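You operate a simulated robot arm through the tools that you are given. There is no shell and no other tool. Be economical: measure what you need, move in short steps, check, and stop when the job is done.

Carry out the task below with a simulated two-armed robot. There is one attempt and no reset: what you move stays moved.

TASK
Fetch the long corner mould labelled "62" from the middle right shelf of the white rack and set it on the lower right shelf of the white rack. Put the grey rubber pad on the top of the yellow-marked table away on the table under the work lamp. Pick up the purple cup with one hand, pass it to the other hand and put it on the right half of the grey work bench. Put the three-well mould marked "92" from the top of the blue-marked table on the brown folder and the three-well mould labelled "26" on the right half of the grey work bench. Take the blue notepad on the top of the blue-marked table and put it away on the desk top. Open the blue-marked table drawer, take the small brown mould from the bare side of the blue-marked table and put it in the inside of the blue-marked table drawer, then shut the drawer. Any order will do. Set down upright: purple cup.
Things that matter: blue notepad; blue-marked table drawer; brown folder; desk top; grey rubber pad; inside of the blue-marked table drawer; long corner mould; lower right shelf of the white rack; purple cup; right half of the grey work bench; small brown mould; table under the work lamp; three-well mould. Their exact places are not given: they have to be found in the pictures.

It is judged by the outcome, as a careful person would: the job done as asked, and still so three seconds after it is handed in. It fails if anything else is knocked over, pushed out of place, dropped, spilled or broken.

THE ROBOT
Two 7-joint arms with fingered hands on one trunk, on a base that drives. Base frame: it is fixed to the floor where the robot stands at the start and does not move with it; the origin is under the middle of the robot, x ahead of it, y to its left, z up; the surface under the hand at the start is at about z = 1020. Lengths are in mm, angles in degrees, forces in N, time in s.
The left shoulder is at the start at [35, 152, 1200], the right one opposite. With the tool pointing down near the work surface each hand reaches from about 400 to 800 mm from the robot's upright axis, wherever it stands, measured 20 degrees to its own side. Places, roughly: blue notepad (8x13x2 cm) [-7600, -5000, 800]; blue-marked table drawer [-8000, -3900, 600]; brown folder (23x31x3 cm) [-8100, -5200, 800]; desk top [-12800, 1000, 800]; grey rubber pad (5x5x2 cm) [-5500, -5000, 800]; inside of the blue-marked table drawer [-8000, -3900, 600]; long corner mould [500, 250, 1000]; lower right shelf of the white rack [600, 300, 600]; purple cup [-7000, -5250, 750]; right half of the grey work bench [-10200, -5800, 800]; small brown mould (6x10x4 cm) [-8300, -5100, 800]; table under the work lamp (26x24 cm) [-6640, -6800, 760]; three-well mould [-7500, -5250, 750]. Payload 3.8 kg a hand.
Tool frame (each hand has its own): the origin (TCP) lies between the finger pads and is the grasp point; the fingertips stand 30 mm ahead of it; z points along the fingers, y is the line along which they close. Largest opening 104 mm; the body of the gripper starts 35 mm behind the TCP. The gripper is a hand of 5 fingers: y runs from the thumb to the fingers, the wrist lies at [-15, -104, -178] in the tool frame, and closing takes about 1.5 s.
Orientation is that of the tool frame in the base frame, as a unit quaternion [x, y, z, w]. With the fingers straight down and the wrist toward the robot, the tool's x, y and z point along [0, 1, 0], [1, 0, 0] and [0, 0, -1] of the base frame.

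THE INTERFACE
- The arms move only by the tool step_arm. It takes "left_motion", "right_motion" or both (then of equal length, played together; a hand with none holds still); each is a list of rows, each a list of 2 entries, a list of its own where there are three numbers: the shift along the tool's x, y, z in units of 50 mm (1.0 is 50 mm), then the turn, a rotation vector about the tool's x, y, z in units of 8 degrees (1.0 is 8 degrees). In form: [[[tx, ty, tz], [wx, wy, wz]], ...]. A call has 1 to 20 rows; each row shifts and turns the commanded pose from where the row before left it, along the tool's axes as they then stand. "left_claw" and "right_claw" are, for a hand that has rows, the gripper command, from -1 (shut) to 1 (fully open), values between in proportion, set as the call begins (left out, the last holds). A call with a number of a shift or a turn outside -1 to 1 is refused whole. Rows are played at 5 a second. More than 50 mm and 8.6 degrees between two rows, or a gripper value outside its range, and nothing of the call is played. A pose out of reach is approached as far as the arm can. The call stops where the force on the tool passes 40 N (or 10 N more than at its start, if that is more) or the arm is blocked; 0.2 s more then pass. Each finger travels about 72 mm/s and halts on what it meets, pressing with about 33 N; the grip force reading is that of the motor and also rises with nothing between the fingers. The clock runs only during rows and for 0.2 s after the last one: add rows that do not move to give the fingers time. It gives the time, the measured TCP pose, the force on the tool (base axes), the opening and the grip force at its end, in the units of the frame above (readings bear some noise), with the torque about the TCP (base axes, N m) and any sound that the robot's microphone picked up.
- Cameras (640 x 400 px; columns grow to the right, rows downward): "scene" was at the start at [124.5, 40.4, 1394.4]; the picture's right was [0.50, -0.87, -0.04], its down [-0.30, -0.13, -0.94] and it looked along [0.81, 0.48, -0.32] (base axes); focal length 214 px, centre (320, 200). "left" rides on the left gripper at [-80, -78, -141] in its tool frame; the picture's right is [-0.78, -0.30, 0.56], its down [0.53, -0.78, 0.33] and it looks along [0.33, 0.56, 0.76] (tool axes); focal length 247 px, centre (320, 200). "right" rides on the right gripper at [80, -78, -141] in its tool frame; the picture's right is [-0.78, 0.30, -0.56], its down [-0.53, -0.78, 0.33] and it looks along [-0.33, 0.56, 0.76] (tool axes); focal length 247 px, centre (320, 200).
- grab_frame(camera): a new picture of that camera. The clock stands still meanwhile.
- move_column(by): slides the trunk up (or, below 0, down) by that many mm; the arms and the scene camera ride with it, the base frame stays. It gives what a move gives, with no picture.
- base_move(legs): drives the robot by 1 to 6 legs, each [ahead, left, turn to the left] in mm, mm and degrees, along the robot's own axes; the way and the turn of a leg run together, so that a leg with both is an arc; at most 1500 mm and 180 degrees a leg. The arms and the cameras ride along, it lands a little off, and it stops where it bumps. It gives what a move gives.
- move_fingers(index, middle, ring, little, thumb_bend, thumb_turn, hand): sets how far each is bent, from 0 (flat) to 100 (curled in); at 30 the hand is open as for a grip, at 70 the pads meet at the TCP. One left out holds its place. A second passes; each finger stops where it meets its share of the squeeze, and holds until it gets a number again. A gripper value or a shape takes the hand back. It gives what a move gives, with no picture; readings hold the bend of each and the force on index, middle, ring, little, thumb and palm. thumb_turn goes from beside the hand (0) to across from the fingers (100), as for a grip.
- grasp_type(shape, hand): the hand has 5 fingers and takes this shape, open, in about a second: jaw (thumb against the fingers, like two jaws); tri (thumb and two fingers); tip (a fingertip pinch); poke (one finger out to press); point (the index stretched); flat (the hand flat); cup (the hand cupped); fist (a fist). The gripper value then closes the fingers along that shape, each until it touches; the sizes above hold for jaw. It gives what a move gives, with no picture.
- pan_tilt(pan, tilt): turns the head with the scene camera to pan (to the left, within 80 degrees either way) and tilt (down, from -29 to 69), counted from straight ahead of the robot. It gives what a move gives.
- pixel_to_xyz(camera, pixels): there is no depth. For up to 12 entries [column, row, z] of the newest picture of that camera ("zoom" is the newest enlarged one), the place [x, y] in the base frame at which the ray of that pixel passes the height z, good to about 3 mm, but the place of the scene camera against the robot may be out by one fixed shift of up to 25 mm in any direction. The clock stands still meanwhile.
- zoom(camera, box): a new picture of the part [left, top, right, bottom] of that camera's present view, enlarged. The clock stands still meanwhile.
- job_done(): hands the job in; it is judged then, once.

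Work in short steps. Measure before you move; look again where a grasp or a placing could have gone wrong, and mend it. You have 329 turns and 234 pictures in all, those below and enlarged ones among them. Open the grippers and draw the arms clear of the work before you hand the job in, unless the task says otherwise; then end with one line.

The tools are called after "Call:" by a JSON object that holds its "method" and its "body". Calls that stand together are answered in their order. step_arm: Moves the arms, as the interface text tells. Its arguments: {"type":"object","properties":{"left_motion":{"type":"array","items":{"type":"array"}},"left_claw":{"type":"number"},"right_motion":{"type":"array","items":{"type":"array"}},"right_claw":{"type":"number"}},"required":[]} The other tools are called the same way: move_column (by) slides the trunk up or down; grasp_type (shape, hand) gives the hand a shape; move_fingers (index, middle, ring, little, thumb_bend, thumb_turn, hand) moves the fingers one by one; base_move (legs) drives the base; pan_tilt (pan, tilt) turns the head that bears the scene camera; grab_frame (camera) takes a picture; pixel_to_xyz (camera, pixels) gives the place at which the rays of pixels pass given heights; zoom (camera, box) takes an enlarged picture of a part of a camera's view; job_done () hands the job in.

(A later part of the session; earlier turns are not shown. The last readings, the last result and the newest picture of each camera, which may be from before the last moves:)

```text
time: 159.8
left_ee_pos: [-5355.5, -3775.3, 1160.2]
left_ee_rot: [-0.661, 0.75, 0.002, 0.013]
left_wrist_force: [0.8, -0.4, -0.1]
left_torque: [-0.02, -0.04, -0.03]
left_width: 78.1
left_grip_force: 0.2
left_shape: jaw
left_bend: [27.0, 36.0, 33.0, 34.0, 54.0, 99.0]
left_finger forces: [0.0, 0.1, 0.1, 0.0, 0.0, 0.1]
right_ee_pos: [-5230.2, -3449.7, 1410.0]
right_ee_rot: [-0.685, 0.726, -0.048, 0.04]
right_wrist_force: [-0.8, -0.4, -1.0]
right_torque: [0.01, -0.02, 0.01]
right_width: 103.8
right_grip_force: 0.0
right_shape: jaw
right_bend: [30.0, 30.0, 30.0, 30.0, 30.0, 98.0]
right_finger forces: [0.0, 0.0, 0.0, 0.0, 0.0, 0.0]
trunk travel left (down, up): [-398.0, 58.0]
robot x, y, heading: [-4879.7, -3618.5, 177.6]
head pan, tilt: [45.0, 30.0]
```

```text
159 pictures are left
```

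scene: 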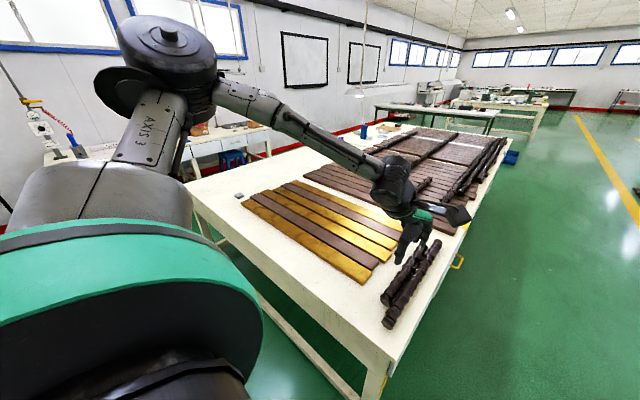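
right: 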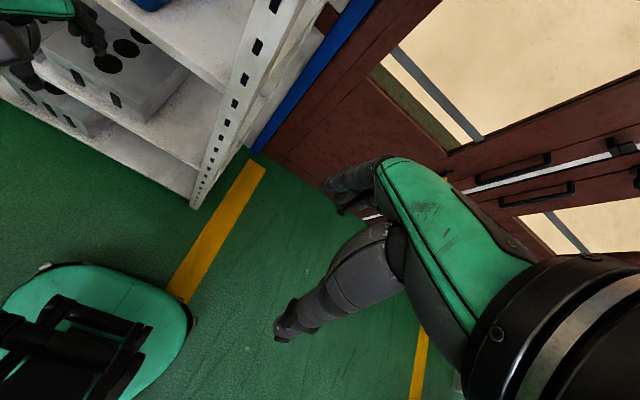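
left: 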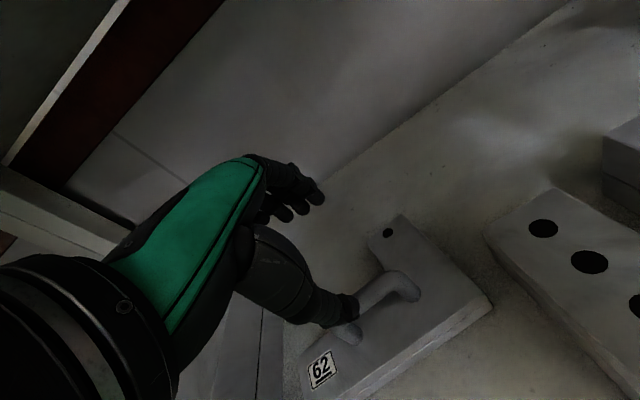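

Good. I straighten heading and strafe left 1350 mm along the table edge.

Call:
{"method": "base_move", "body": {"legs": [[0, 0, 2.3], [0, 700, 0], [0, 640, 0]]}}

Call:
{"method": "pan_tilt", "body": {"pan": 0, "tilt": 45}}

Call:
{"method": "grab_frame", "body": {"camera": "scene"}}

Call:
{"method": "grab_frame", "body": {"camera": "left"}}

```text
time: 167.1
left_ee_pos: [-5354.4, -5111.8, 1160.5]
left_ee_rot: [-0.671, 0.741, 0.002, 0.011]
left_wrist_force: [-0.2, 0.1, -1.1]
left_torque: [-0.03, 0.02, 0.0]
left_width: 77.9
left_grip_force: 0.1
left_shape: jaw
left_bend: [27.0, 36.0, 33.0, 34.0, 54.0, 99.0]
left_finger forces: [0.0, 0.0, 0.1, 0.1, 0.0, 0.0]
right_ee_pos: [-5237.5, -4782.9, 1409.0]
right_ee_rot: [-0.695, 0.716, -0.047, 0.04]
right_wrist_force: [0.1, 0.4, 0.4]
right_torque: [0.0, 0.04, -0.01]
right_width: 104.3
right_grip_force: 0.0
right_shape: jaw
right_bend: [30.0, 30.0, 30.0, 30.0, 30.0, 98.0]
right_finger forces: [0.1, 0.0, 0.0, 0.0, 0.0, 0.1]
trunk travel left (down, up): [-398.0, 58.0]
robot x, y, heading: [-4886.0, -4940.2, 178.9]
head pan, tilt: [45.0, 30.0]
```

```text
time: 168.2
left_ee_pos: [-5354.0, -5113.0, 1161.1]
left_ee_rot: [-0.671, 0.742, 0.003, 0.013]
left_wrist_force: [-0.4, -0.1, -0.4]
left_torque: [0.01, 0.01, 0.0]
left_width: 78.0
left_grip_force: 0.1
left_shape: jaw
left_bend: [27.0, 36.0, 33.0, 34.0, 54.0, 99.0]
left_finger forces: [0.1, 0.1, 0.0, 0.0, 0.0, 0.0]
right_ee_pos: [-5239.2, -4783.8, 1409.1]
right_ee_rot: [-0.695, 0.717, -0.047, 0.04]
right_wrist_force: [0.2, 0.1, -0.4]
right_torque: [0.03, 0.0, -0.02]
right_width: 103.8
right_grip_force: 0.0
right_shape: jaw
right_bend: [30.0, 30.0, 30.0, 30.0, 30.0, 98.0]
right_finger forces: [0.0, 0.0, 0.0, 0.0, 0.1, 0.0]
trunk travel left (down, up): [-398.0, 58.0]
robot x, y, heading: [-4882.8, -4941.7, 178.7]
head pan, tilt: [0.0, 45.0]
```

```text
158 pictures are left
```

scene: 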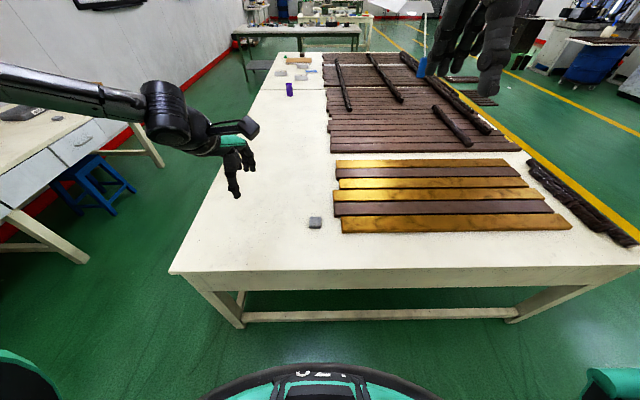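

```text
157 pictures are left
```

left: 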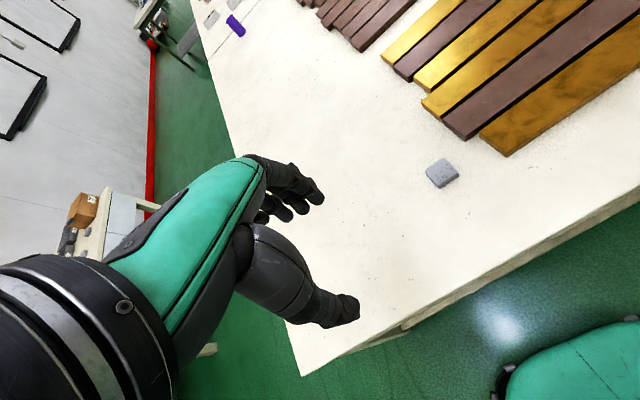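

Pad at scene (315,223) and left (441,173). I triangulate it.

Call:
{"method": "pixel_to_xyz", "body": {"camera": "left", "pixels": [[441, 173, 740], [441, 173, 770], [441, 173, 800], [441, 173, 830]]}}

Call:
{"method": "pixel_to_xyz", "body": {"camera": "scene", "pixels": [[315, 223, 740], [315, 223, 770], [315, 223, 800], [315, 223, 830]]}}

Call:
{"method": "zoom", "body": {"camera": "left", "box": [400, 140, 480, 190]}}

```text
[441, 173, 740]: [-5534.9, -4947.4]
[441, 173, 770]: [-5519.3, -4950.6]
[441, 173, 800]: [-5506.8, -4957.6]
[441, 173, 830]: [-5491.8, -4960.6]
```

```text
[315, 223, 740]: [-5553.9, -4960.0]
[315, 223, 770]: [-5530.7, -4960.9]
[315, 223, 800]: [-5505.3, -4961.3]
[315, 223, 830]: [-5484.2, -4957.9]
```

```text
8.00 times, centred on (440, 165) of left
```

zoom: 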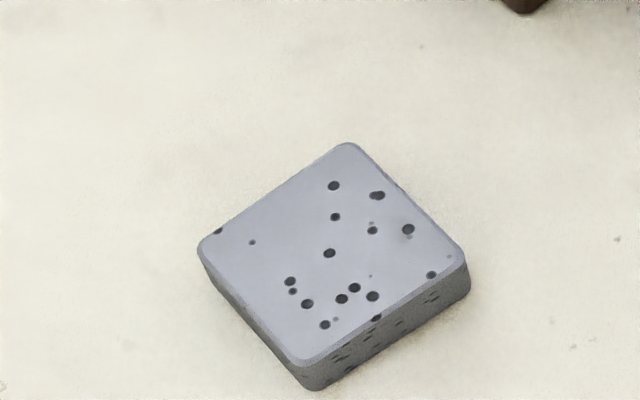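

Top at z≈800. I get the corners for orientation.

Call:
{"method": "pixel_to_xyz", "body": {"camera": "left", "pixels": [[443.1, 157.9, 800], [458.1, 172.8, 800], [438.1, 185.3, 800], [425, 170.6, 800], [300, 376, 790], [404, 330, 790]]}}

Call:
{"method": "base_move", "body": {"legs": [[0, -150, 0]]}}

```text
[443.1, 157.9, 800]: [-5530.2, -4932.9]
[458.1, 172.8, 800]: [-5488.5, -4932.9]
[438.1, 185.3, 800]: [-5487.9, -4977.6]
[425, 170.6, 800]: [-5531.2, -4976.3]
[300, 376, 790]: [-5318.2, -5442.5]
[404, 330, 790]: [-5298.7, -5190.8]
```

```text
time: 169.6
left_ee_pos: [-5351.6, -4967.4, 1160.8]
left_ee_rot: [-0.673, 0.739, 0.004, 0.013]
left_wrist_force: [0.4, 0.3, -0.5]
left_torque: [0.01, 0.0, -0.03]
left_width: 78.0
left_grip_force: 0.1
left_shape: jaw
left_bend: [27.0, 36.0, 33.0, 34.0, 54.0, 99.0]
left_finger forces: [0.1, 0.0, 0.1, 0.1, 0.0, 0.0]
right_ee_pos: [-5236.8, -4637.8, 1410.5]
right_ee_rot: [-0.698, 0.714, -0.046, 0.041]
right_wrist_force: [0.0, 0.8, 0.1]
right_torque: [0.02, 0.0, 0.04]
right_width: 103.9
right_grip_force: 0.0
right_shape: jaw
right_bend: [30.0, 30.0, 30.0, 30.0, 30.0, 98.0]
right_finger forces: [0.0, 0.1, 0.0, 0.0, 0.1, 0.1]
trunk travel left (down, up): [-398.0, 58.0]
robot x, y, heading: [-4884.4, -4796.3, 179.3]
head pan, tilt: [0.0, 45.0]
```

Pad is axis-aligned, centre (-5509,-4955), top ≈800. I lower the trunk 250, and align the left hand above the pad.

Call:
{"method": "move_column", "body": {"by": -250}}

Call:
{"method": "step_arm", "body": {"left_motion": [[[-0.2, 0.9, 0], [0, 0, -0.66]], [[0, 1, 0], [0, 0, 0]], [[0, 1, 0], [0, 0, 0]], [[0, 0.2, 0], [0, 0, 0]], [[0, 0, 0], [0, 0, 0]]], "left_claw": 0.6}}

Call:
{"method": "grab_frame", "body": {"camera": "left"}}

Call:
{"method": "grab_frame", "body": {"camera": "scene"}}

```text
time: 172.2
left_ee_pos: [-5351.4, -4964.4, 910.8]
left_ee_rot: [-0.673, 0.74, 0.004, 0.013]
left_wrist_force: [-0.7, 0.1, 0.3]
left_torque: [-0.04, -0.02, 0.0]
left_width: 78.0
left_grip_force: 0.0
left_shape: jaw
left_bend: [27.0, 36.0, 33.0, 34.0, 54.0, 99.0]
left_finger forces: [0.0, 0.0, 0.0, 0.1, 0.0, 0.0]
right_ee_pos: [-5236.6, -4635.0, 1160.3]
right_ee_rot: [-0.697, 0.714, -0.047, 0.04]
right_wrist_force: [0.1, -0.2, -0.1]
right_torque: [-0.02, 0.01, 0.0]
right_width: 103.8
right_grip_force: 0.0
right_shape: jaw
right_bend: [30.0, 30.0, 30.0, 30.0, 30.0, 98.0]
right_finger forces: [0.0, 0.0, 0.0, 0.1, 0.0, 0.0]
trunk travel left (down, up): [-148.0, 308.0]
robot x, y, heading: [-4881.6, -4792.9, 179.4]
head pan, tilt: [0.0, 45.0]
```

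```text
time: 173.4
left_ee_pos: [-5505.7, -4949.1, 907.3]
left_ee_rot: [-0.706, 0.708, 0.002, 0.012]
left_wrist_force: [-0.4, -1.5, -0.3]
left_torque: [0.03, 0.03, 0.0]
left_width: 82.9
left_grip_force: 0.0
left_shape: jaw
left_bend: [27.0, 34.0, 32.0, 33.0, 50.0, 99.0]
left_finger forces: [0.0, 0.1, 0.0, 0.0, 0.0, 0.0]
right_ee_pos: [-5236.5, -4635.1, 1160.4]
right_ee_rot: [-0.697, 0.714, -0.047, 0.042]
right_wrist_force: [-0.2, -0.5, -0.5]
right_torque: [0.02, 0.02, -0.02]
right_width: 103.9
right_grip_force: 0.1
right_shape: jaw
right_bend: [30.0, 30.0, 30.0, 30.0, 30.0, 98.0]
right_finger forces: [0.0, 0.0, 0.0, 0.0, 0.0, 0.0]
trunk travel left (down, up): [-148.0, 308.0]
robot x, y, heading: [-4879.6, -4796.2, 179.2]
head pan, tilt: [0.0, 45.0]
```

```text
155 pictures are left
```

left: 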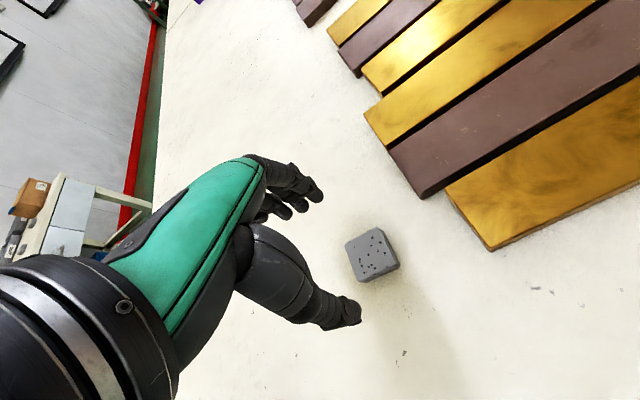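

```text
154 pictures are left
```

scene: 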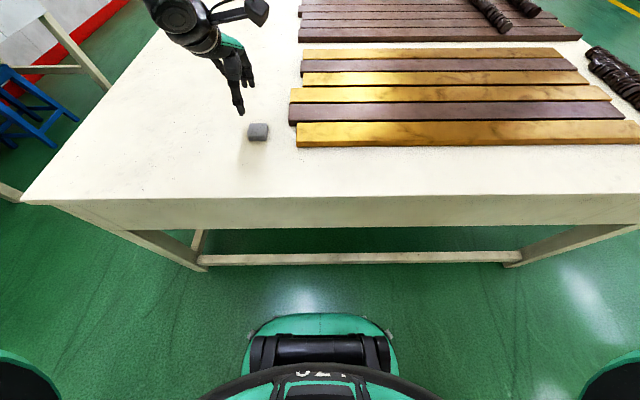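

I recheck the pad position from this closer view.

Call:
{"method": "pixel_to_xyz", "body": {"camera": "left", "pixels": [[371, 253, 780], [371, 253, 800], [371, 253, 820]]}}

```text
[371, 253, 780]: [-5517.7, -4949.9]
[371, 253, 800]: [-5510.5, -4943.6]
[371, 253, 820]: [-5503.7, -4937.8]
```

The two views agree at top z≈775, centre (-5518,-4951). I descend to z≈815 and check.

Call:
{"method": "step_arm", "body": {"left_motion": [[[0.05, 0.24, 0.6], [0, 0, 0]], [[0, 0, 0.7], [0, 0, 0]], [[0, 0, 0.5], [0, 0, 0]], [[0, 0, 0], [0, 0, 0]]]}}

Call:
{"method": "zoom", "body": {"camera": "scene", "box": [180, 60, 340, 160]}}

Call:
{"method": "grab_frame", "body": {"camera": "left"}}

```text
time: 174.4
left_ee_pos: [-5516.7, -4951.0, 817.9]
left_ee_rot: [-0.706, 0.708, 0.002, 0.012]
left_wrist_force: [-0.9, 0.6, 0.6]
left_torque: [0.03, 0.02, 0.02]
left_width: 83.0
left_grip_force: 0.0
left_shape: jaw
left_bend: [27.0, 34.0, 32.0, 33.0, 50.0, 99.0]
left_finger forces: [0.0, 0.1, 0.0, 0.0, 0.1, 0.0]
right_ee_pos: [-5236.7, -4635.5, 1159.5]
right_ee_rot: [-0.698, 0.714, -0.047, 0.041]
right_wrist_force: [0.3, -0.2, 0.6]
right_torque: [0.0, -0.05, -0.02]
right_width: 103.8
right_grip_force: 0.0
right_shape: jaw
right_bend: [30.0, 30.0, 30.0, 30.0, 30.0, 98.0]
right_finger forces: [0.1, 0.0, 0.1, 0.1, 0.0, 0.0]
trunk travel left (down, up): [-148.0, 308.0]
robot x, y, heading: [-4882.7, -4792.2, 179.5]
head pan, tilt: [0.0, 45.0]
```

```text
4.00 times, centred on (260, 110) of scene
```

zoom: 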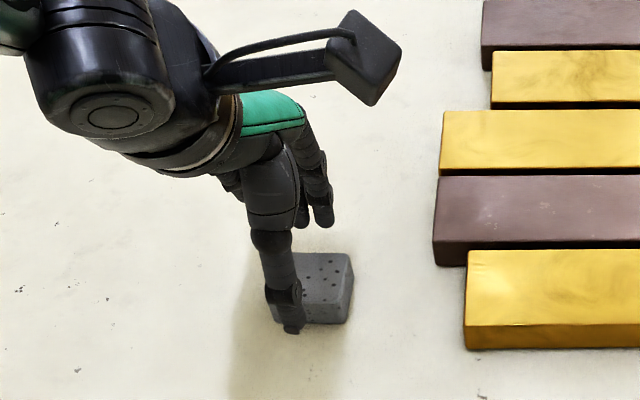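

```text
152 pictures are left
```

left: 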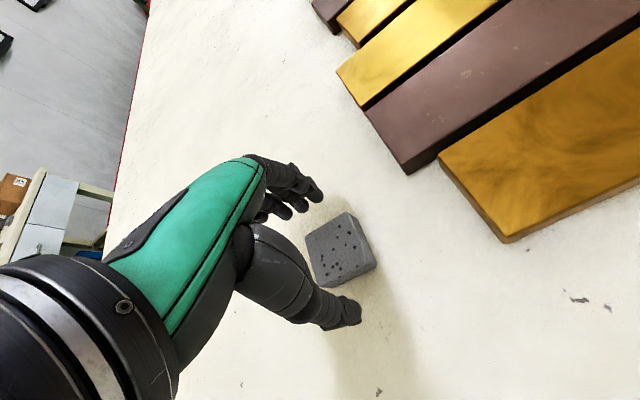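

Thumb is ~12 mm left of pad centre; I shift right 10 mm and descend 25 mm.

Call:
{"method": "step_arm", "body": {"left_motion": [[[-0.2, 0, 0], [0, 0, 0]], [[0, 0, 0.3], [0, 0, 0]], [[0, 0, 0.2], [0, 0, 0]], [[0, 0, 0], [0, 0, 0]]]}}

Call:
{"method": "zoom", "body": {"camera": "scene", "box": [180, 60, 340, 160]}}

```text
time: 175.4
left_ee_pos: [-5514.7, -4941.7, 796.6]
left_ee_rot: [-0.706, 0.708, 0.004, 0.011]
left_wrist_force: [0.9, -0.7, 7.5]
left_torque: [-0.1, 0.32, 0.02]
left_width: 82.5
left_grip_force: 0.1
left_shape: jaw
left_bend: [27.0, 33.0, 32.0, 33.0, 50.0, 99.0]
left_finger forces: [0.1, 7.5, 0.1, 0.0, 0.0, 0.1]
right_ee_pos: [-5235.3, -4636.4, 1160.3]
right_ee_rot: [-0.697, 0.715, -0.046, 0.04]
right_wrist_force: [-0.8, -0.2, 0.8]
right_torque: [0.01, 0.0, -0.01]
right_width: 103.9
right_grip_force: 0.1
right_shape: jaw
right_bend: [30.0, 30.0, 30.0, 30.0, 30.0, 98.0]
right_finger forces: [0.0, 0.0, 0.0, 0.0, 0.1, 0.0]
trunk travel left (down, up): [-148.0, 308.0]
robot x, y, heading: [-4882.7, -4790.6, 179.4]
head pan, tilt: [0.0, 45.0]
```

```text
4.00 times, centred on (260, 110) of scene
```

zoom: 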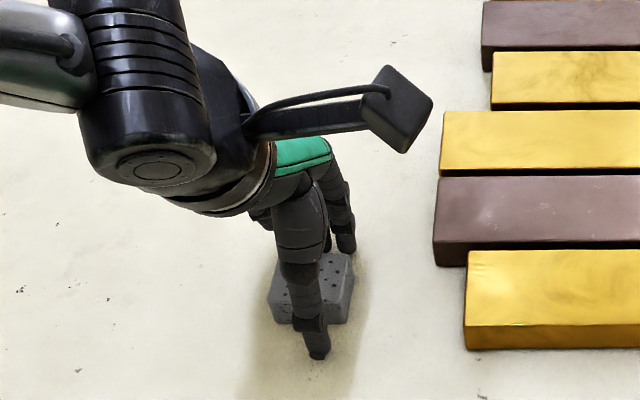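

The middle finger is just touching the table (7.5 N); thumb aligned with the pad. I rise 3 mm and close.

Call:
{"method": "step_arm", "body": {"left_motion": [[[0, 0, -0.06], [0, 0, 0]], [[0, 0, 0], [0, 0, 0]], [[0, 0, 0], [0, 0, 0]], [[0, 0, 0], [0, 0, 0]], [[0, 0, 0], [0, 0, 0]], [[0, 0, 0], [0, 0, 0]], [[0, 0, 0], [0, 0, 0]], [[0, 0, 0], [0, 0, 0]], [[0, 0, 0], [0, 0, 0]]], "left_claw": -1}}

Call:
{"method": "zoom", "body": {"camera": "scene", "box": [180, 60, 340, 160]}}

```text
time: 177.4
left_ee_pos: [-5516.7, -4941.1, 797.7]
left_ee_rot: [-0.706, 0.708, 0.002, 0.013]
left_wrist_force: [0.3, -0.8, 0.3]
left_torque: [-0.04, 0.01, 0.01]
left_width: 43.8
left_grip_force: 32.9
left_shape: jaw
left_bend: [73.0, 43.0, 42.0, 44.0, 73.0, 100.0]
left_finger forces: [22.3, 2.9, 4.7, 0.1, 30.2, 0.0]
right_ee_pos: [-5236.8, -4635.1, 1159.9]
right_ee_rot: [-0.697, 0.715, -0.047, 0.04]
right_wrist_force: [0.0, -0.1, -0.3]
right_torque: [-0.08, -0.01, 0.01]
right_width: 103.9
right_grip_force: 0.0
right_shape: jaw
right_bend: [30.0, 30.0, 30.0, 30.0, 30.0, 98.0]
right_finger forces: [0.1, 0.0, 0.0, 0.0, 0.0, 0.0]
trunk travel left (down, up): [-148.0, 308.0]
robot x, y, heading: [-4879.4, -4793.3, 179.1]
head pan, tilt: [0.0, 45.0]
```

```text
4.00 times, centred on (260, 110) of scene
```

zoom: 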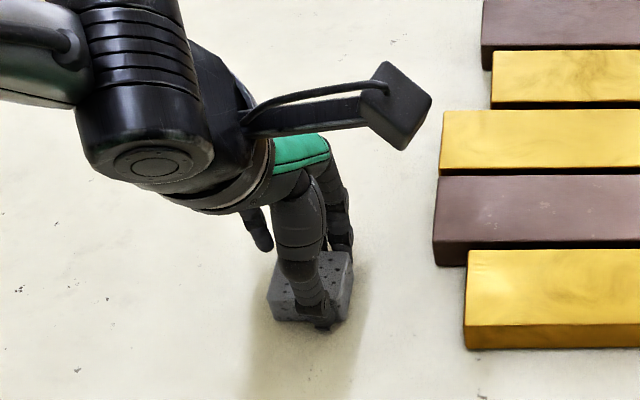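

Width 43.8 mm matches the pad. Lift 60 mm and check.

Call:
{"method": "step_arm", "body": {"left_motion": [[[0, 0, -0.5], [0, 0, 0]], [[0, 0, -0.7], [0, 0, 0]], [[0, 0, 0], [0, 0, 0]]]}}

Call:
{"method": "zoom", "body": {"camera": "scene", "box": [180, 60, 340, 160]}}

Call:
{"method": "grab_frame", "body": {"camera": "left"}}

```text
time: 178.2
left_ee_pos: [-5518.8, -4942.3, 856.3]
left_ee_rot: [0.707, -0.707, -0.001, -0.013]
left_wrist_force: [0.4, 0.0, -1.5]
left_torque: [-0.02, 0.03, -0.02]
left_width: 44.1
left_grip_force: 33.3
left_shape: jaw
left_bend: [73.0, 43.0, 42.0, 44.0, 73.0, 100.0]
left_finger forces: [22.3, 2.9, 4.7, 0.0, 30.1, 0.0]
right_ee_pos: [-5237.0, -4635.8, 1159.9]
right_ee_rot: [-0.698, 0.714, -0.047, 0.042]
right_wrist_force: [0.6, 0.0, -0.2]
right_torque: [0.0, -0.03, 0.01]
right_width: 103.8
right_grip_force: 0.0
right_shape: jaw
right_bend: [30.0, 30.0, 30.0, 30.0, 30.0, 98.0]
right_finger forces: [0.1, 0.1, 0.0, 0.0, 0.1, 0.0]
trunk travel left (down, up): [-148.0, 308.0]
robot x, y, heading: [-4880.2, -4792.1, 179.5]
head pan, tilt: [0.0, 45.0]
```

```text
4.00 times, centred on (260, 110) of scene
```

zoom: 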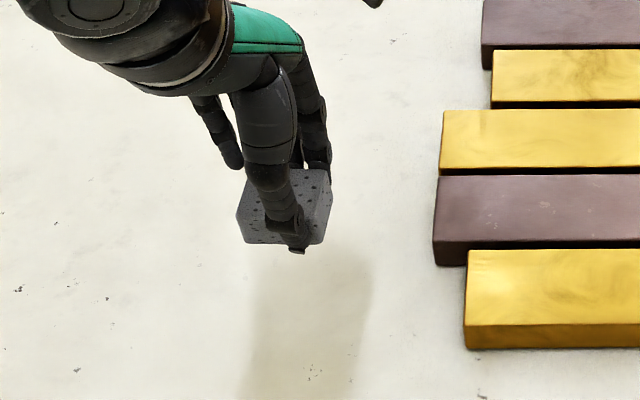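

```text
148 pictures are left
```

left: 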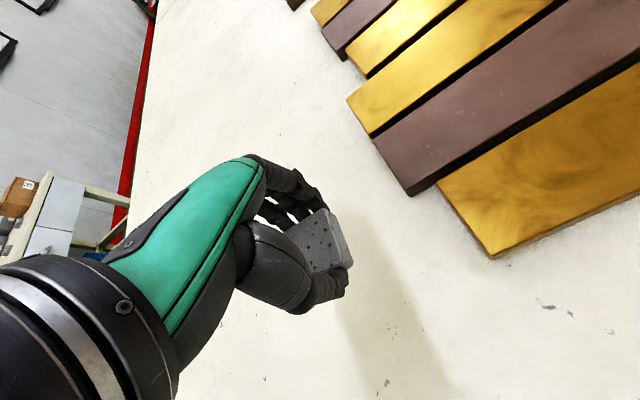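

Pad is secured. I raise the trunk 100 and strafe left to the back aisle behind the tables, then look.

Call:
{"method": "move_column", "body": {"by": 100}}

Call:
{"method": "base_move", "body": {"legs": [[0, 540, 0], [0, 540, 0]]}}

Call:
{"method": "pan_tilt", "body": {"pan": 35, "tilt": 20}}

Call:
{"method": "grab_frame", "body": {"camera": "scene"}}

```text
time: 179.5
left_ee_pos: [-5518.1, -4942.3, 955.6]
left_ee_rot: [-0.707, 0.707, 0.003, 0.013]
left_wrist_force: [0.0, 0.7, -0.5]
left_torque: [0.03, -0.01, 0.03]
left_width: 43.6
left_grip_force: 32.5
left_shape: jaw
left_bend: [73.0, 43.0, 42.0, 44.0, 73.0, 100.0]
left_finger forces: [22.4, 3.0, 4.6, 0.1, 30.1, 0.1]
right_ee_pos: [-5236.8, -4635.7, 1259.9]
right_ee_rot: [-0.697, 0.715, -0.047, 0.041]
right_wrist_force: [-0.3, 0.7, 0.2]
right_torque: [-0.03, -0.06, 0.01]
right_width: 103.6
right_grip_force: 0.0
right_shape: jaw
right_bend: [30.0, 30.0, 30.0, 30.0, 30.0, 98.0]
right_finger forces: [0.1, 0.0, 0.0, 0.1, 0.0, 0.0]
trunk travel left (down, up): [-248.0, 208.0]
robot x, y, heading: [-4885.7, -4790.4, 179.3]
head pan, tilt: [0.0, 45.0]
```

```text
time: 185.3
left_ee_pos: [-5518.8, -6030.7, 957.8]
left_ee_rot: [0.712, -0.702, -0.002, -0.013]
left_wrist_force: [-0.2, 0.9, -1.2]
left_torque: [-0.01, 0.02, 0.01]
left_width: 44.0
left_grip_force: 32.8
left_shape: jaw
left_bend: [73.0, 43.0, 42.0, 44.0, 73.0, 100.0]
left_finger forces: [22.4, 3.1, 4.7, 0.0, 30.2, 0.1]
right_ee_pos: [-5243.1, -5721.7, 1259.9]
right_ee_rot: [-0.701, 0.711, -0.047, 0.04]
right_wrist_force: [0.2, -0.1, 0.2]
right_torque: [0.03, -0.02, -0.06]
right_width: 103.8
right_grip_force: 0.0
right_shape: jaw
right_bend: [30.0, 30.0, 30.0, 30.0, 30.0, 98.0]
right_finger forces: [0.1, 0.0, 0.0, 0.0, 0.0, 0.1]
trunk travel left (down, up): [-248.0, 208.0]
robot x, y, heading: [-4888.3, -5875.0, -179.9]
head pan, tilt: [0.0, 45.0]
```

```text
time: 186.4
left_ee_pos: [-5519.5, -6030.9, 956.8]
left_ee_rot: [0.71, -0.704, -0.002, -0.013]
left_wrist_force: [1.0, 0.4, -0.4]
left_torque: [0.03, 0.0, -0.01]
left_width: 43.9
left_grip_force: 33.2
left_shape: jaw
left_bend: [73.0, 43.0, 42.0, 44.0, 73.0, 100.0]
left_finger forces: [22.5, 3.0, 4.7, 0.0, 30.1, 0.1]
right_ee_pos: [-5244.1, -5721.3, 1259.9]
right_ee_rot: [-0.701, 0.71, -0.046, 0.041]
right_wrist_force: [0.4, 0.5, -0.3]
right_torque: [-0.03, 0.01, 0.01]
right_width: 104.1
right_grip_force: 0.0
right_shape: jaw
right_bend: [30.0, 30.0, 30.0, 30.0, 30.0, 98.0]
right_finger forces: [0.0, 0.0, 0.0, 0.0, 0.0, 0.0]
trunk travel left (down, up): [-248.0, 208.0]
robot x, y, heading: [-4886.8, -5877.5, -180.1]
head pan, tilt: [35.0, 20.0]
```

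```text
147 pictures are left
```

scene: 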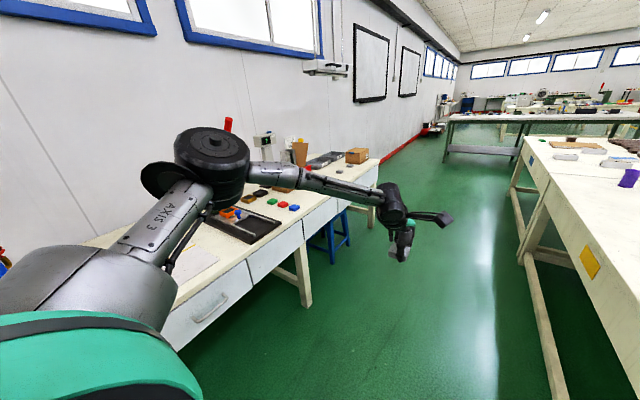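

I see the lamp (326,68) above the right end of the back bench with a free area near (350,175). Let me measure the bench, and zoom.

Call:
{"method": "pixel_to_xyz", "body": {"camera": "scene", "pixels": [[380, 158, 760], [352, 172, 760], [340, 188, 760], [316, 180, 760], [250, 262, 760], [165, 322, 760], [347, 163, 760], [525, 138, 760], [627, 185, 760], [352, 235, 300]]}}

Call:
{"method": "zoom", "body": {"camera": "scene", "box": [220, 100, 420, 225]}}

```text
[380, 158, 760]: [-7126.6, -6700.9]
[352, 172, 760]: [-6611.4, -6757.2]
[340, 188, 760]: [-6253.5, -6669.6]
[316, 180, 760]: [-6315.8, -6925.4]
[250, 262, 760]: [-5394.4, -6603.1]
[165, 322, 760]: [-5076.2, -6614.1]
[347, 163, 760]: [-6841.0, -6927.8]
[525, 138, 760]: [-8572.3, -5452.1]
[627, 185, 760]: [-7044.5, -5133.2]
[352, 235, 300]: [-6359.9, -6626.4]
```

```text
3.20 times, centred on (320, 162) of scene
```

zoom: 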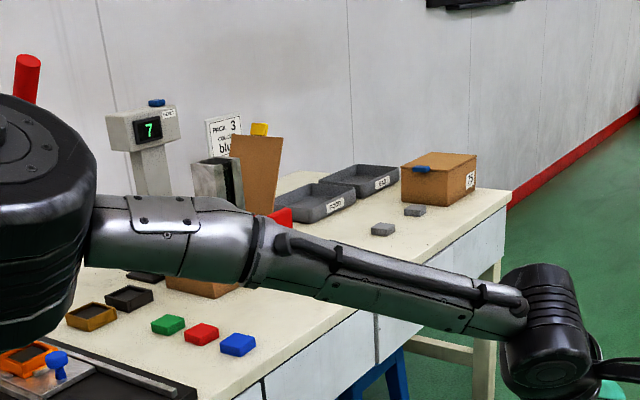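

Bench front is at y≈-6640, so the aisle is ~1.15 m wide. I drive ahead 1600 mm and turn left to face the bench.

Call:
{"method": "base_move", "body": {"legs": [[900, 0, 0], [800, 0, 0], [0, 0, 90]]}}

Call:
{"method": "pan_tilt", "body": {"pan": 0, "tilt": 30}}

Call:
{"method": "grab_frame", "body": {"camera": "scene"}}

```text
time: 198.8
left_ee_pos: [-6430.9, -6501.9, 956.0]
left_ee_rot: [1.0, 0.008, -0.011, -0.007]
left_wrist_force: [-0.4, -0.4, -1.1]
left_torque: [-0.01, 0.01, 0.01]
left_width: 43.4
left_grip_force: 33.2
left_shape: jaw
left_bend: [73.0, 43.0, 42.0, 44.0, 73.0, 100.0]
left_finger forces: [22.3, 2.8, 4.5, 0.0, 29.7, 0.1]
right_ee_pos: [-6740.5, -6227.7, 1260.2]
right_ee_rot: [0.998, -0.004, 0.003, -0.063]
right_wrist_force: [0.9, 0.0, 0.0]
right_torque: [-0.03, 0.01, 0.03]
right_width: 103.7
right_grip_force: 0.1
right_shape: jaw
right_bend: [30.0, 30.0, 30.0, 30.0, 30.0, 98.0]
right_finger forces: [0.0, 0.0, 0.0, 0.0, 0.0, 0.0]
trunk travel left (down, up): [-248.0, 208.0]
robot x, y, heading: [-6594.2, -5871.9, -89.2]
head pan, tilt: [35.0, 20.0]
```

```text
time: 199.8
left_ee_pos: [-6429.0, -6502.5, 956.7]
left_ee_rot: [1.0, 0.008, -0.011, -0.007]
left_wrist_force: [-0.3, -0.5, -1.2]
left_torque: [-0.04, -0.01, 0.01]
left_width: 43.4
left_grip_force: 33.1
left_shape: jaw
left_bend: [73.0, 43.0, 42.0, 44.0, 73.0, 100.0]
left_finger forces: [22.3, 2.9, 4.5, 0.1, 29.7, 0.0]
right_ee_pos: [-6740.3, -6228.6, 1259.8]
right_ee_rot: [0.998, -0.002, 0.003, -0.061]
right_wrist_force: [-0.5, -0.3, 0.9]
right_torque: [0.01, -0.01, -0.02]
right_width: 104.1
right_grip_force: 0.1
right_shape: jaw
right_bend: [30.0, 30.0, 30.0, 30.0, 30.0, 98.0]
right_finger forces: [0.0, 0.1, 0.0, 0.0, 0.1, 0.1]
trunk travel left (down, up): [-248.0, 208.0]
robot x, y, heading: [-6593.0, -5869.6, -89.9]
head pan, tilt: [0.0, 30.0]
```

```text
145 pictures are left
```

scene: 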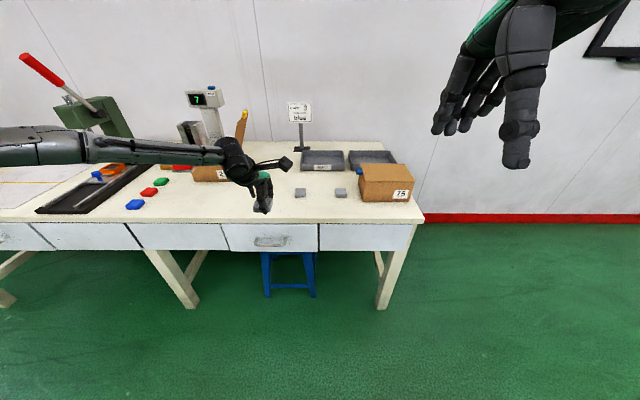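

Call:
{"method": "zoom", "body": {"camera": "scene", "box": [220, 90, 430, 225]}}

Call:
{"method": "pixel_to_xyz", "body": {"camera": "scene", "pixels": [[300, 193, 760], [340, 194, 760], [320, 222, 760], [255, 222, 760], [285, 208, 760], [420, 222, 760], [300, 171, 760]]}}

```text
2.96 times, centred on (325, 158) of scene
```

zoom: 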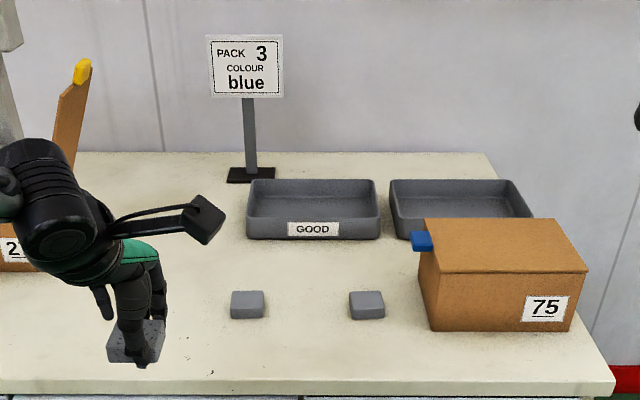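

```text
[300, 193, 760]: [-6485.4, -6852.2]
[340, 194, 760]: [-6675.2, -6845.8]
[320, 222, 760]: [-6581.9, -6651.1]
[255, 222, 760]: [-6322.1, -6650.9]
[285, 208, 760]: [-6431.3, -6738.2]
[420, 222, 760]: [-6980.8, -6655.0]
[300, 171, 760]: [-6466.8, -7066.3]
```

Free spot between and in front of the two other pads, about (-6585,-6755). I drive 245 ahead and 150 right.

Call:
{"method": "base_move", "body": {"legs": [[245, -152, 0]]}}

Call:
{"method": "grab_frame", "body": {"camera": "scene"}}

Call:
{"method": "grab_frame", "body": {"camera": "left"}}

```text
time: 201.8
left_ee_pos: [-6583.0, -6743.2, 956.8]
left_ee_rot: [1.0, 0.006, -0.011, -0.007]
left_wrist_force: [0.6, -0.5, -0.7]
left_torque: [0.02, -0.01, -0.01]
left_width: 43.6
left_grip_force: 32.6
left_shape: jaw
left_bend: [73.0, 43.0, 42.0, 44.0, 73.0, 100.0]
left_finger forces: [22.4, 2.9, 4.4, 0.0, 29.7, 0.0]
right_ee_pos: [-6891.4, -6467.3, 1261.2]
right_ee_rot: [0.998, -0.005, 0.004, -0.062]
right_wrist_force: [-0.6, -0.6, -0.2]
right_torque: [-0.01, 0.03, 0.04]
right_width: 104.0
right_grip_force: 0.1
right_shape: jaw
right_bend: [30.0, 30.0, 30.0, 30.0, 30.0, 98.0]
right_finger forces: [0.0, 0.0, 0.1, 0.0, 0.0, 0.0]
trunk travel left (down, up): [-248.0, 208.0]
robot x, y, heading: [-6744.8, -6110.3, -89.8]
head pan, tilt: [0.0, 30.0]
```

```text
143 pictures are left
```

scene: 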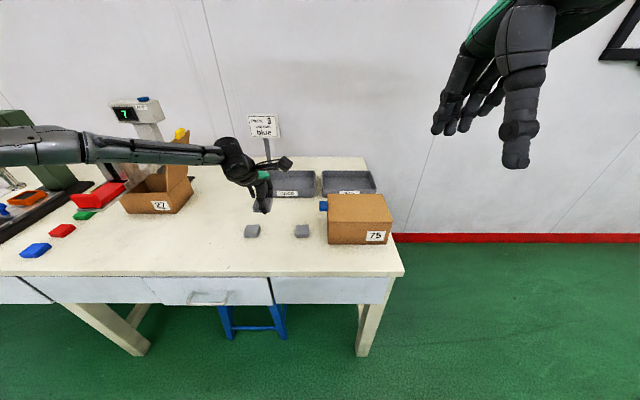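

```text
142 pictures are left
```

left: 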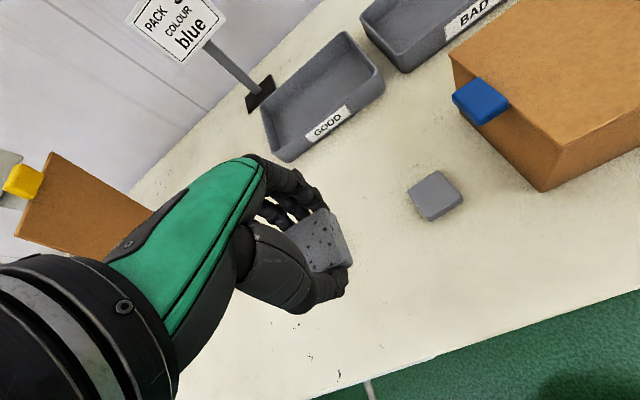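

I check other pads' positions against my hand before lowering.

Call:
{"method": "pixel_to_xyz", "body": {"camera": "left", "pixels": [[436, 195, 775], [320, 330, 757], [440, 330, 757]]}}

Call:
{"method": "pixel_to_xyz", "body": {"camera": "scene", "pixels": [[252, 231, 775], [301, 231, 775], [252, 231, 800], [301, 231, 800], [300, 277, 760]]}}

```text
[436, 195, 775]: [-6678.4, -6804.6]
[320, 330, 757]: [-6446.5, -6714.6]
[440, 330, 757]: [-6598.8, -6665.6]
```

```text
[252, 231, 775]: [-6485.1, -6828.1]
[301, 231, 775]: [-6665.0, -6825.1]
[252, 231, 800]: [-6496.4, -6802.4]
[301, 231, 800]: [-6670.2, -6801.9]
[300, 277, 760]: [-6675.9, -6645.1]
```

All clear. I lower the trunk 140, then feel down.

Call:
{"method": "move_column", "body": {"by": -140}}

Call:
{"method": "step_arm", "body": {"left_motion": [[[0, 0, 0.1], [0, 0, 0]], [[0, 0, 0.1], [0, 0, 0]], [[0, 0, 0.06], [0, 0, 0]], [[0, 0, 0], [0, 0, 0]]]}}

Call:
{"method": "zoom", "body": {"camera": "scene", "box": [180, 130, 380, 255]}}

```text
time: 203.5
left_ee_pos: [-6582.6, -6744.2, 817.1]
left_ee_rot: [1.0, 0.006, -0.01, -0.006]
left_wrist_force: [-0.2, 1.6, -0.3]
left_torque: [-0.01, 0.04, 0.01]
left_width: 43.5
left_grip_force: 33.2
left_shape: jaw
left_bend: [73.0, 43.0, 42.0, 44.0, 73.0, 100.0]
left_finger forces: [22.3, 2.9, 4.4, 0.1, 29.7, 0.0]
right_ee_pos: [-6893.0, -6467.8, 1119.8]
right_ee_rot: [0.998, -0.004, 0.003, -0.061]
right_wrist_force: [0.7, 0.2, 0.6]
right_torque: [-0.01, -0.02, -0.02]
right_width: 103.7
right_grip_force: 0.0
right_shape: jaw
right_bend: [30.0, 30.0, 30.0, 30.0, 30.0, 98.0]
right_finger forces: [0.0, 0.1, 0.1, 0.1, 0.0, 0.0]
trunk travel left (down, up): [-108.0, 348.0]
robot x, y, heading: [-6743.0, -6115.4, -90.1]
head pan, tilt: [0.0, 30.0]
```

```text
time: 204.5
left_ee_pos: [-6582.2, -6744.0, 804.9]
left_ee_rot: [1.0, 0.006, -0.01, -0.007]
left_wrist_force: [-0.6, -0.4, -0.8]
left_torque: [-0.01, 0.01, 0.0]
left_width: 43.7
left_grip_force: 32.9
left_shape: jaw
left_bend: [73.0, 43.0, 42.0, 44.0, 73.0, 100.0]
left_finger forces: [22.3, 2.9, 4.6, 0.0, 29.8, 0.1]
right_ee_pos: [-6892.8, -6468.5, 1119.7]
right_ee_rot: [0.998, -0.004, 0.004, -0.062]
right_wrist_force: [0.8, -0.2, 0.2]
right_torque: [-0.02, 0.0, -0.01]
right_width: 104.1
right_grip_force: 0.1
right_shape: jaw
right_bend: [30.0, 30.0, 30.0, 30.0, 30.0, 98.0]
right_finger forces: [0.0, 0.0, 0.0, 0.0, 0.0, 0.1]
trunk travel left (down, up): [-108.0, 348.0]
robot x, y, heading: [-6740.5, -6112.3, -89.8]
head pan, tilt: [0.0, 30.0]
```

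```text
3.20 times, centred on (280, 192) of scene
```

zoom: 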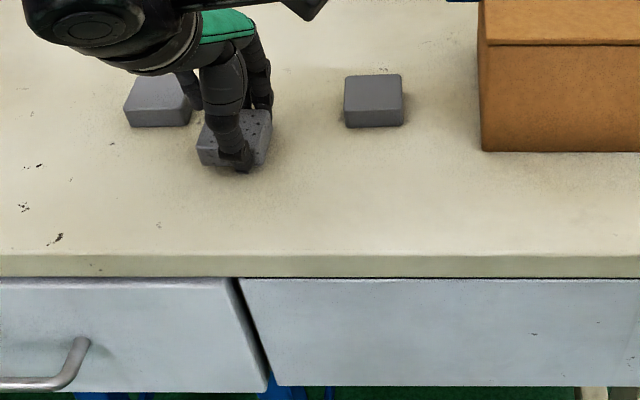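

One extended finger is close to the left pad; I shift 20 mm to the right (-x) and lower to contact.

Call:
{"method": "step_arm", "body": {"left_motion": [[[-0.45, 0, 0], [0, 0, 0]], [[0, 0, 0.08], [0, 0, 0]], [[0, 0, 0.06], [0, 0, 0]], [[0, 0, 0], [0, 0, 0]]]}}

Call:
{"method": "zoom", "body": {"camera": "scene", "box": [180, 130, 380, 255]}}

```text
time: 205.5
left_ee_pos: [-6605.6, -6743.9, 797.0]
left_ee_rot: [1.0, 0.006, -0.01, -0.007]
left_wrist_force: [1.1, -0.2, -0.2]
left_torque: [0.01, 0.03, -0.03]
left_width: 43.5
left_grip_force: 33.3
left_shape: jaw
left_bend: [73.0, 43.0, 42.0, 44.0, 74.0, 100.0]
left_finger forces: [22.3, 2.9, 4.7, 0.0, 29.6, 0.0]
right_ee_pos: [-6893.4, -6468.7, 1120.3]
right_ee_rot: [0.998, -0.005, 0.004, -0.061]
right_wrist_force: [0.0, 0.7, 0.1]
right_torque: [0.03, 0.05, -0.05]
right_width: 104.0
right_grip_force: 0.1
right_shape: jaw
right_bend: [30.0, 30.0, 30.0, 30.0, 30.0, 98.0]
right_finger forces: [0.0, 0.0, 0.0, 0.1, 0.1, 0.0]
trunk travel left (down, up): [-108.0, 348.0]
robot x, y, heading: [-6741.6, -6116.3, -89.7]
head pan, tilt: [0.0, 30.0]
```

```text
3.20 times, centred on (280, 192) of scene
```

zoom: 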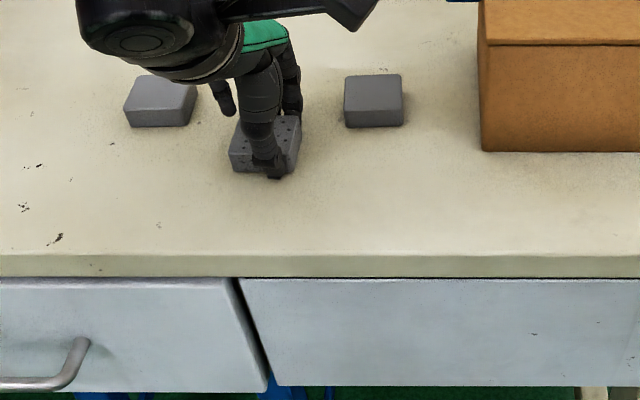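

Nearly touching. Lower 4 mm more, then open gently.

Call:
{"method": "step_arm", "body": {"left_motion": [[[0, 0, 0.05], [0, 0, 0]], [[0, 0, 0.04], [0, 0, 0]], [[0, 0, 0], [0, 0, 0]]]}}

Call:
{"method": "step_arm", "body": {"left_motion": [[[0, 0, 0], [0, 0, 0]], [[0, 0, 0], [0, 0, 0]], [[0, 0, 0], [0, 0, 0]], [[0, 0, 0], [0, 0, 0]], [[0, 0, -0.5], [0, 0, 0]], [[0, 0, -1], [0, 0, 0]], [[0, 0, -1], [0, 0, 0]], [[0, 0, 0], [0, 0, 0]]], "left_claw": 0.3}}

Call:
{"method": "zoom", "body": {"camera": "scene", "box": [180, 130, 380, 255]}}

```text
time: 206.3
left_ee_pos: [-6605.4, -6744.4, 795.8]
left_ee_rot: [1.0, 0.007, -0.012, -0.004]
left_wrist_force: [1.2, -0.6, 17.6]
left_torque: [-0.62, 0.08, 0.06]
left_width: 43.4
left_grip_force: 33.4
left_shape: jaw
left_bend: [73.0, 43.0, 42.0, 44.0, 74.0, 100.0]
left_finger forces: [36.5, 3.1, 4.5, 0.0, 29.9, 0.0]
right_ee_pos: [-6891.6, -6466.6, 1120.9]
right_ee_rot: [0.998, -0.005, 0.004, -0.061]
right_wrist_force: [-0.3, 0.2, 1.0]
right_torque: [0.04, -0.03, 0.0]
right_width: 103.6
right_grip_force: 0.1
right_shape: jaw
right_bend: [30.0, 30.0, 30.0, 30.0, 30.0, 98.0]
right_finger forces: [0.1, 0.1, 0.0, 0.0, 0.1, 0.0]
trunk travel left (down, up): [-108.0, 348.0]
robot x, y, heading: [-6738.2, -6113.5, -89.9]
head pan, tilt: [0.0, 30.0]
```

```text
time: 208.1
left_ee_pos: [-6604.1, -6746.7, 915.2]
left_ee_rot: [1.0, 0.005, -0.01, -0.007]
left_wrist_force: [0.7, -0.4, 0.1]
left_torque: [-0.04, -0.03, 0.01]
left_width: 67.3
left_grip_force: 0.1
left_shape: jaw
left_bend: [28.0, 39.0, 36.0, 36.0, 62.0, 100.0]
left_finger forces: [0.0, 0.0, 0.0, 0.0, 0.0, 0.0]
right_ee_pos: [-6891.4, -6470.1, 1119.0]
right_ee_rot: [0.998, -0.005, 0.003, -0.063]
right_wrist_force: [0.8, -0.1, 0.2]
right_torque: [0.04, -0.04, -0.01]
right_width: 104.1
right_grip_force: 0.1
right_shape: jaw
right_bend: [30.0, 30.0, 30.0, 30.0, 30.0, 98.0]
right_finger forces: [0.0, 0.1, 0.1, 0.0, 0.1, 0.0]
trunk travel left (down, up): [-108.0, 348.0]
robot x, y, heading: [-6742.3, -6113.5, -89.9]
head pan, tilt: [0.0, 30.0]
```

```text
3.20 times, centred on (280, 192) of scene
```

zoom: 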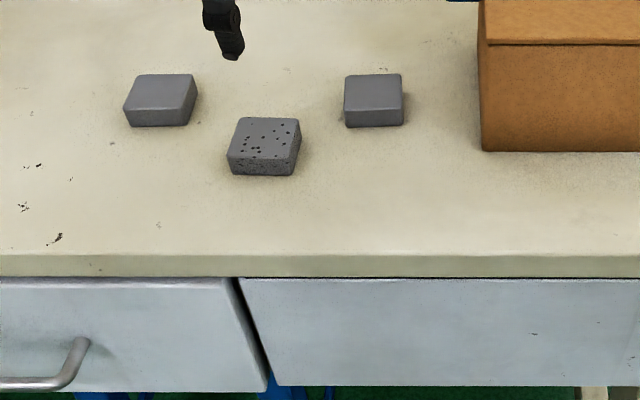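

The pad is on the table under the lamp. I raise, back off, and turn around (to the right) to face the tables' rear edge.

Call:
{"method": "move_column", "body": {"by": 150}}

Call:
{"method": "base_move", "body": {"legs": [[-130, 0, 0], [0, 0, -90], [0, 0, -90]]}}

Call:
{"method": "pan_tilt", "body": {"pan": 15, "tilt": 35}}

Call:
{"method": "grab_frame", "body": {"camera": "scene"}}

```text
time: 209.8
left_ee_pos: [-6602.8, -6745.3, 1066.5]
left_ee_rot: [1.0, 0.006, -0.01, -0.007]
left_wrist_force: [0.1, 0.3, -1.3]
left_torque: [0.01, -0.01, 0.03]
left_width: 67.3
left_grip_force: 0.1
left_shape: jaw
left_bend: [28.0, 39.0, 36.0, 36.0, 62.0, 100.0]
left_finger forces: [0.1, 0.1, 0.0, 0.1, 0.0, 0.0]
right_ee_pos: [-6892.2, -6469.8, 1270.8]
right_ee_rot: [0.998, -0.006, 0.004, -0.062]
right_wrist_force: [0.0, 0.0, -0.8]
right_torque: [0.02, -0.01, -0.02]
right_width: 103.6
right_grip_force: 0.0
right_shape: jaw
right_bend: [30.0, 30.0, 30.0, 30.0, 30.0, 98.0]
right_finger forces: [0.0, 0.0, 0.0, 0.1, 0.1, 0.0]
trunk travel left (down, up): [-258.0, 198.0]
robot x, y, heading: [-6740.7, -6114.3, -89.7]
head pan, tilt: [0.0, 30.0]
```

```text
time: 218.7
left_ee_pos: [-6893.8, -5350.7, 1067.3]
left_ee_rot: [-0.017, 1.0, -0.007, 0.012]
left_wrist_force: [0.6, 0.2, 0.3]
left_torque: [0.02, -0.01, 0.02]
left_width: 67.1
left_grip_force: 0.0
left_shape: jaw
left_bend: [28.0, 39.0, 36.0, 36.0, 62.0, 100.0]
left_finger forces: [0.0, 0.0, 0.0, 0.1, 0.0, 0.0]
right_ee_pos: [-6598.0, -5621.7, 1269.8]
right_ee_rot: [-0.007, 0.998, -0.063, -0.003]
right_wrist_force: [-0.4, 0.2, -0.2]
right_torque: [0.01, 0.0, -0.02]
right_width: 103.9
right_grip_force: 0.1
right_shape: jaw
right_bend: [30.0, 30.0, 30.0, 30.0, 30.0, 98.0]
right_finger forces: [0.0, 0.0, 0.0, 0.0, 0.1, 0.0]
trunk travel left (down, up): [-258.0, 198.0]
robot x, y, heading: [-6741.8, -5978.6, 91.5]
head pan, tilt: [0.0, 30.0]
```

```text
time: 219.5
left_ee_pos: [-6893.4, -5351.4, 1066.5]
left_ee_rot: [-0.018, 1.0, -0.006, 0.01]
left_wrist_force: [0.8, -0.8, -0.7]
left_torque: [-0.02, 0.0, 0.04]
left_width: 67.4
left_grip_force: 0.1
left_shape: jaw
left_bend: [28.0, 39.0, 36.0, 36.0, 62.0, 100.0]
left_finger forces: [0.0, 0.0, 0.0, 0.0, 0.1, 0.0]
right_ee_pos: [-6596.7, -5622.4, 1269.6]
right_ee_rot: [-0.007, 0.998, -0.062, -0.003]
right_wrist_force: [0.4, -0.2, 0.2]
right_torque: [0.03, 0.0, -0.03]
right_width: 103.9
right_grip_force: 0.0
right_shape: jaw
right_bend: [30.0, 30.0, 30.0, 30.0, 30.0, 98.0]
right_finger forces: [0.0, 0.0, 0.1, 0.1, 0.1, 0.0]
trunk travel left (down, up): [-258.0, 198.0]
robot x, y, heading: [-6738.8, -5981.8, 91.4]
head pan, tilt: [15.0, 35.0]
```

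```text
138 pictures are left
```

scene: 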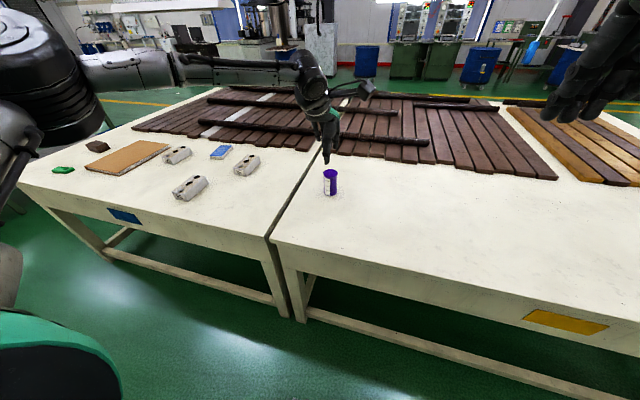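

All the items are visible. I zoom on the moulds to read the labels.

Call:
{"method": "zoom", "body": {"camera": "scene", "box": [40, 120, 280, 270]}}

Call:
{"method": "zoom", "body": {"camera": "scene", "box": [150, 135, 270, 210]}}

```text
2.67 times, centred on (160, 195) of scene
```

zoom: 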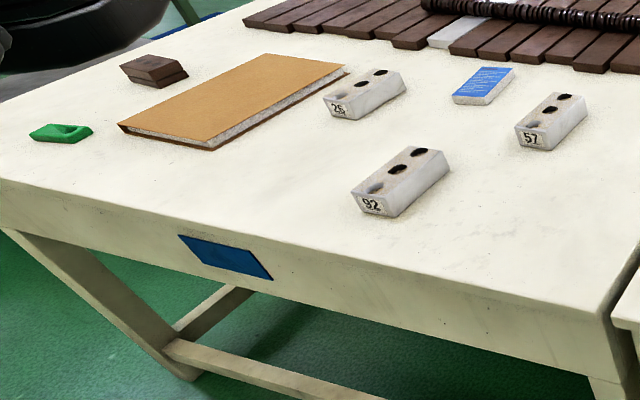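

```text
5.33 times, centred on (210, 172) of scene
```

zoom: 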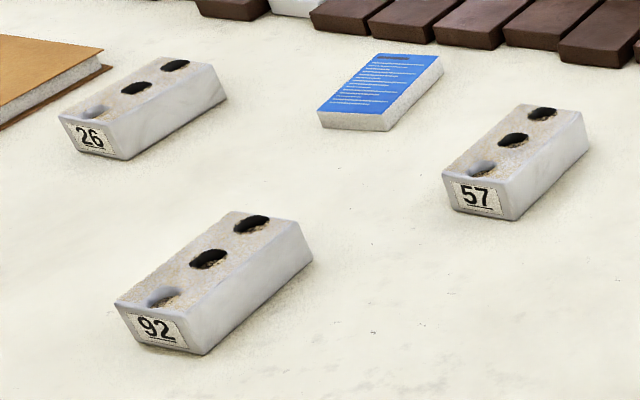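

"92" at (190,187), "26" at (178,155), "57" at (247,165). I measure positions on the table plane.

Call:
{"method": "pixel_to_xyz", "body": {"camera": "scene", "pixels": [[190, 184, 780], [178, 153, 780], [247, 163, 780], [220, 151, 775], [128, 155, 785], [97, 145, 780], [62, 169, 765], [330, 192, 757], [330, 175, 830], [270, 238, 757], [20, 187, 757]]}}

```text
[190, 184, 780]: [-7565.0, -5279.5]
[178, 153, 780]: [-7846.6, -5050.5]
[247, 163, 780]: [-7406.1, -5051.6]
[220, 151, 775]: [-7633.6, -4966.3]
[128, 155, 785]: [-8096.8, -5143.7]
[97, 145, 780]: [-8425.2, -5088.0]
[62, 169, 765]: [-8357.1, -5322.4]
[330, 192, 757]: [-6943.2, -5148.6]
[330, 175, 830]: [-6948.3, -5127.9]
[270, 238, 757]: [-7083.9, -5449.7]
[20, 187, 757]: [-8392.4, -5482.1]
```

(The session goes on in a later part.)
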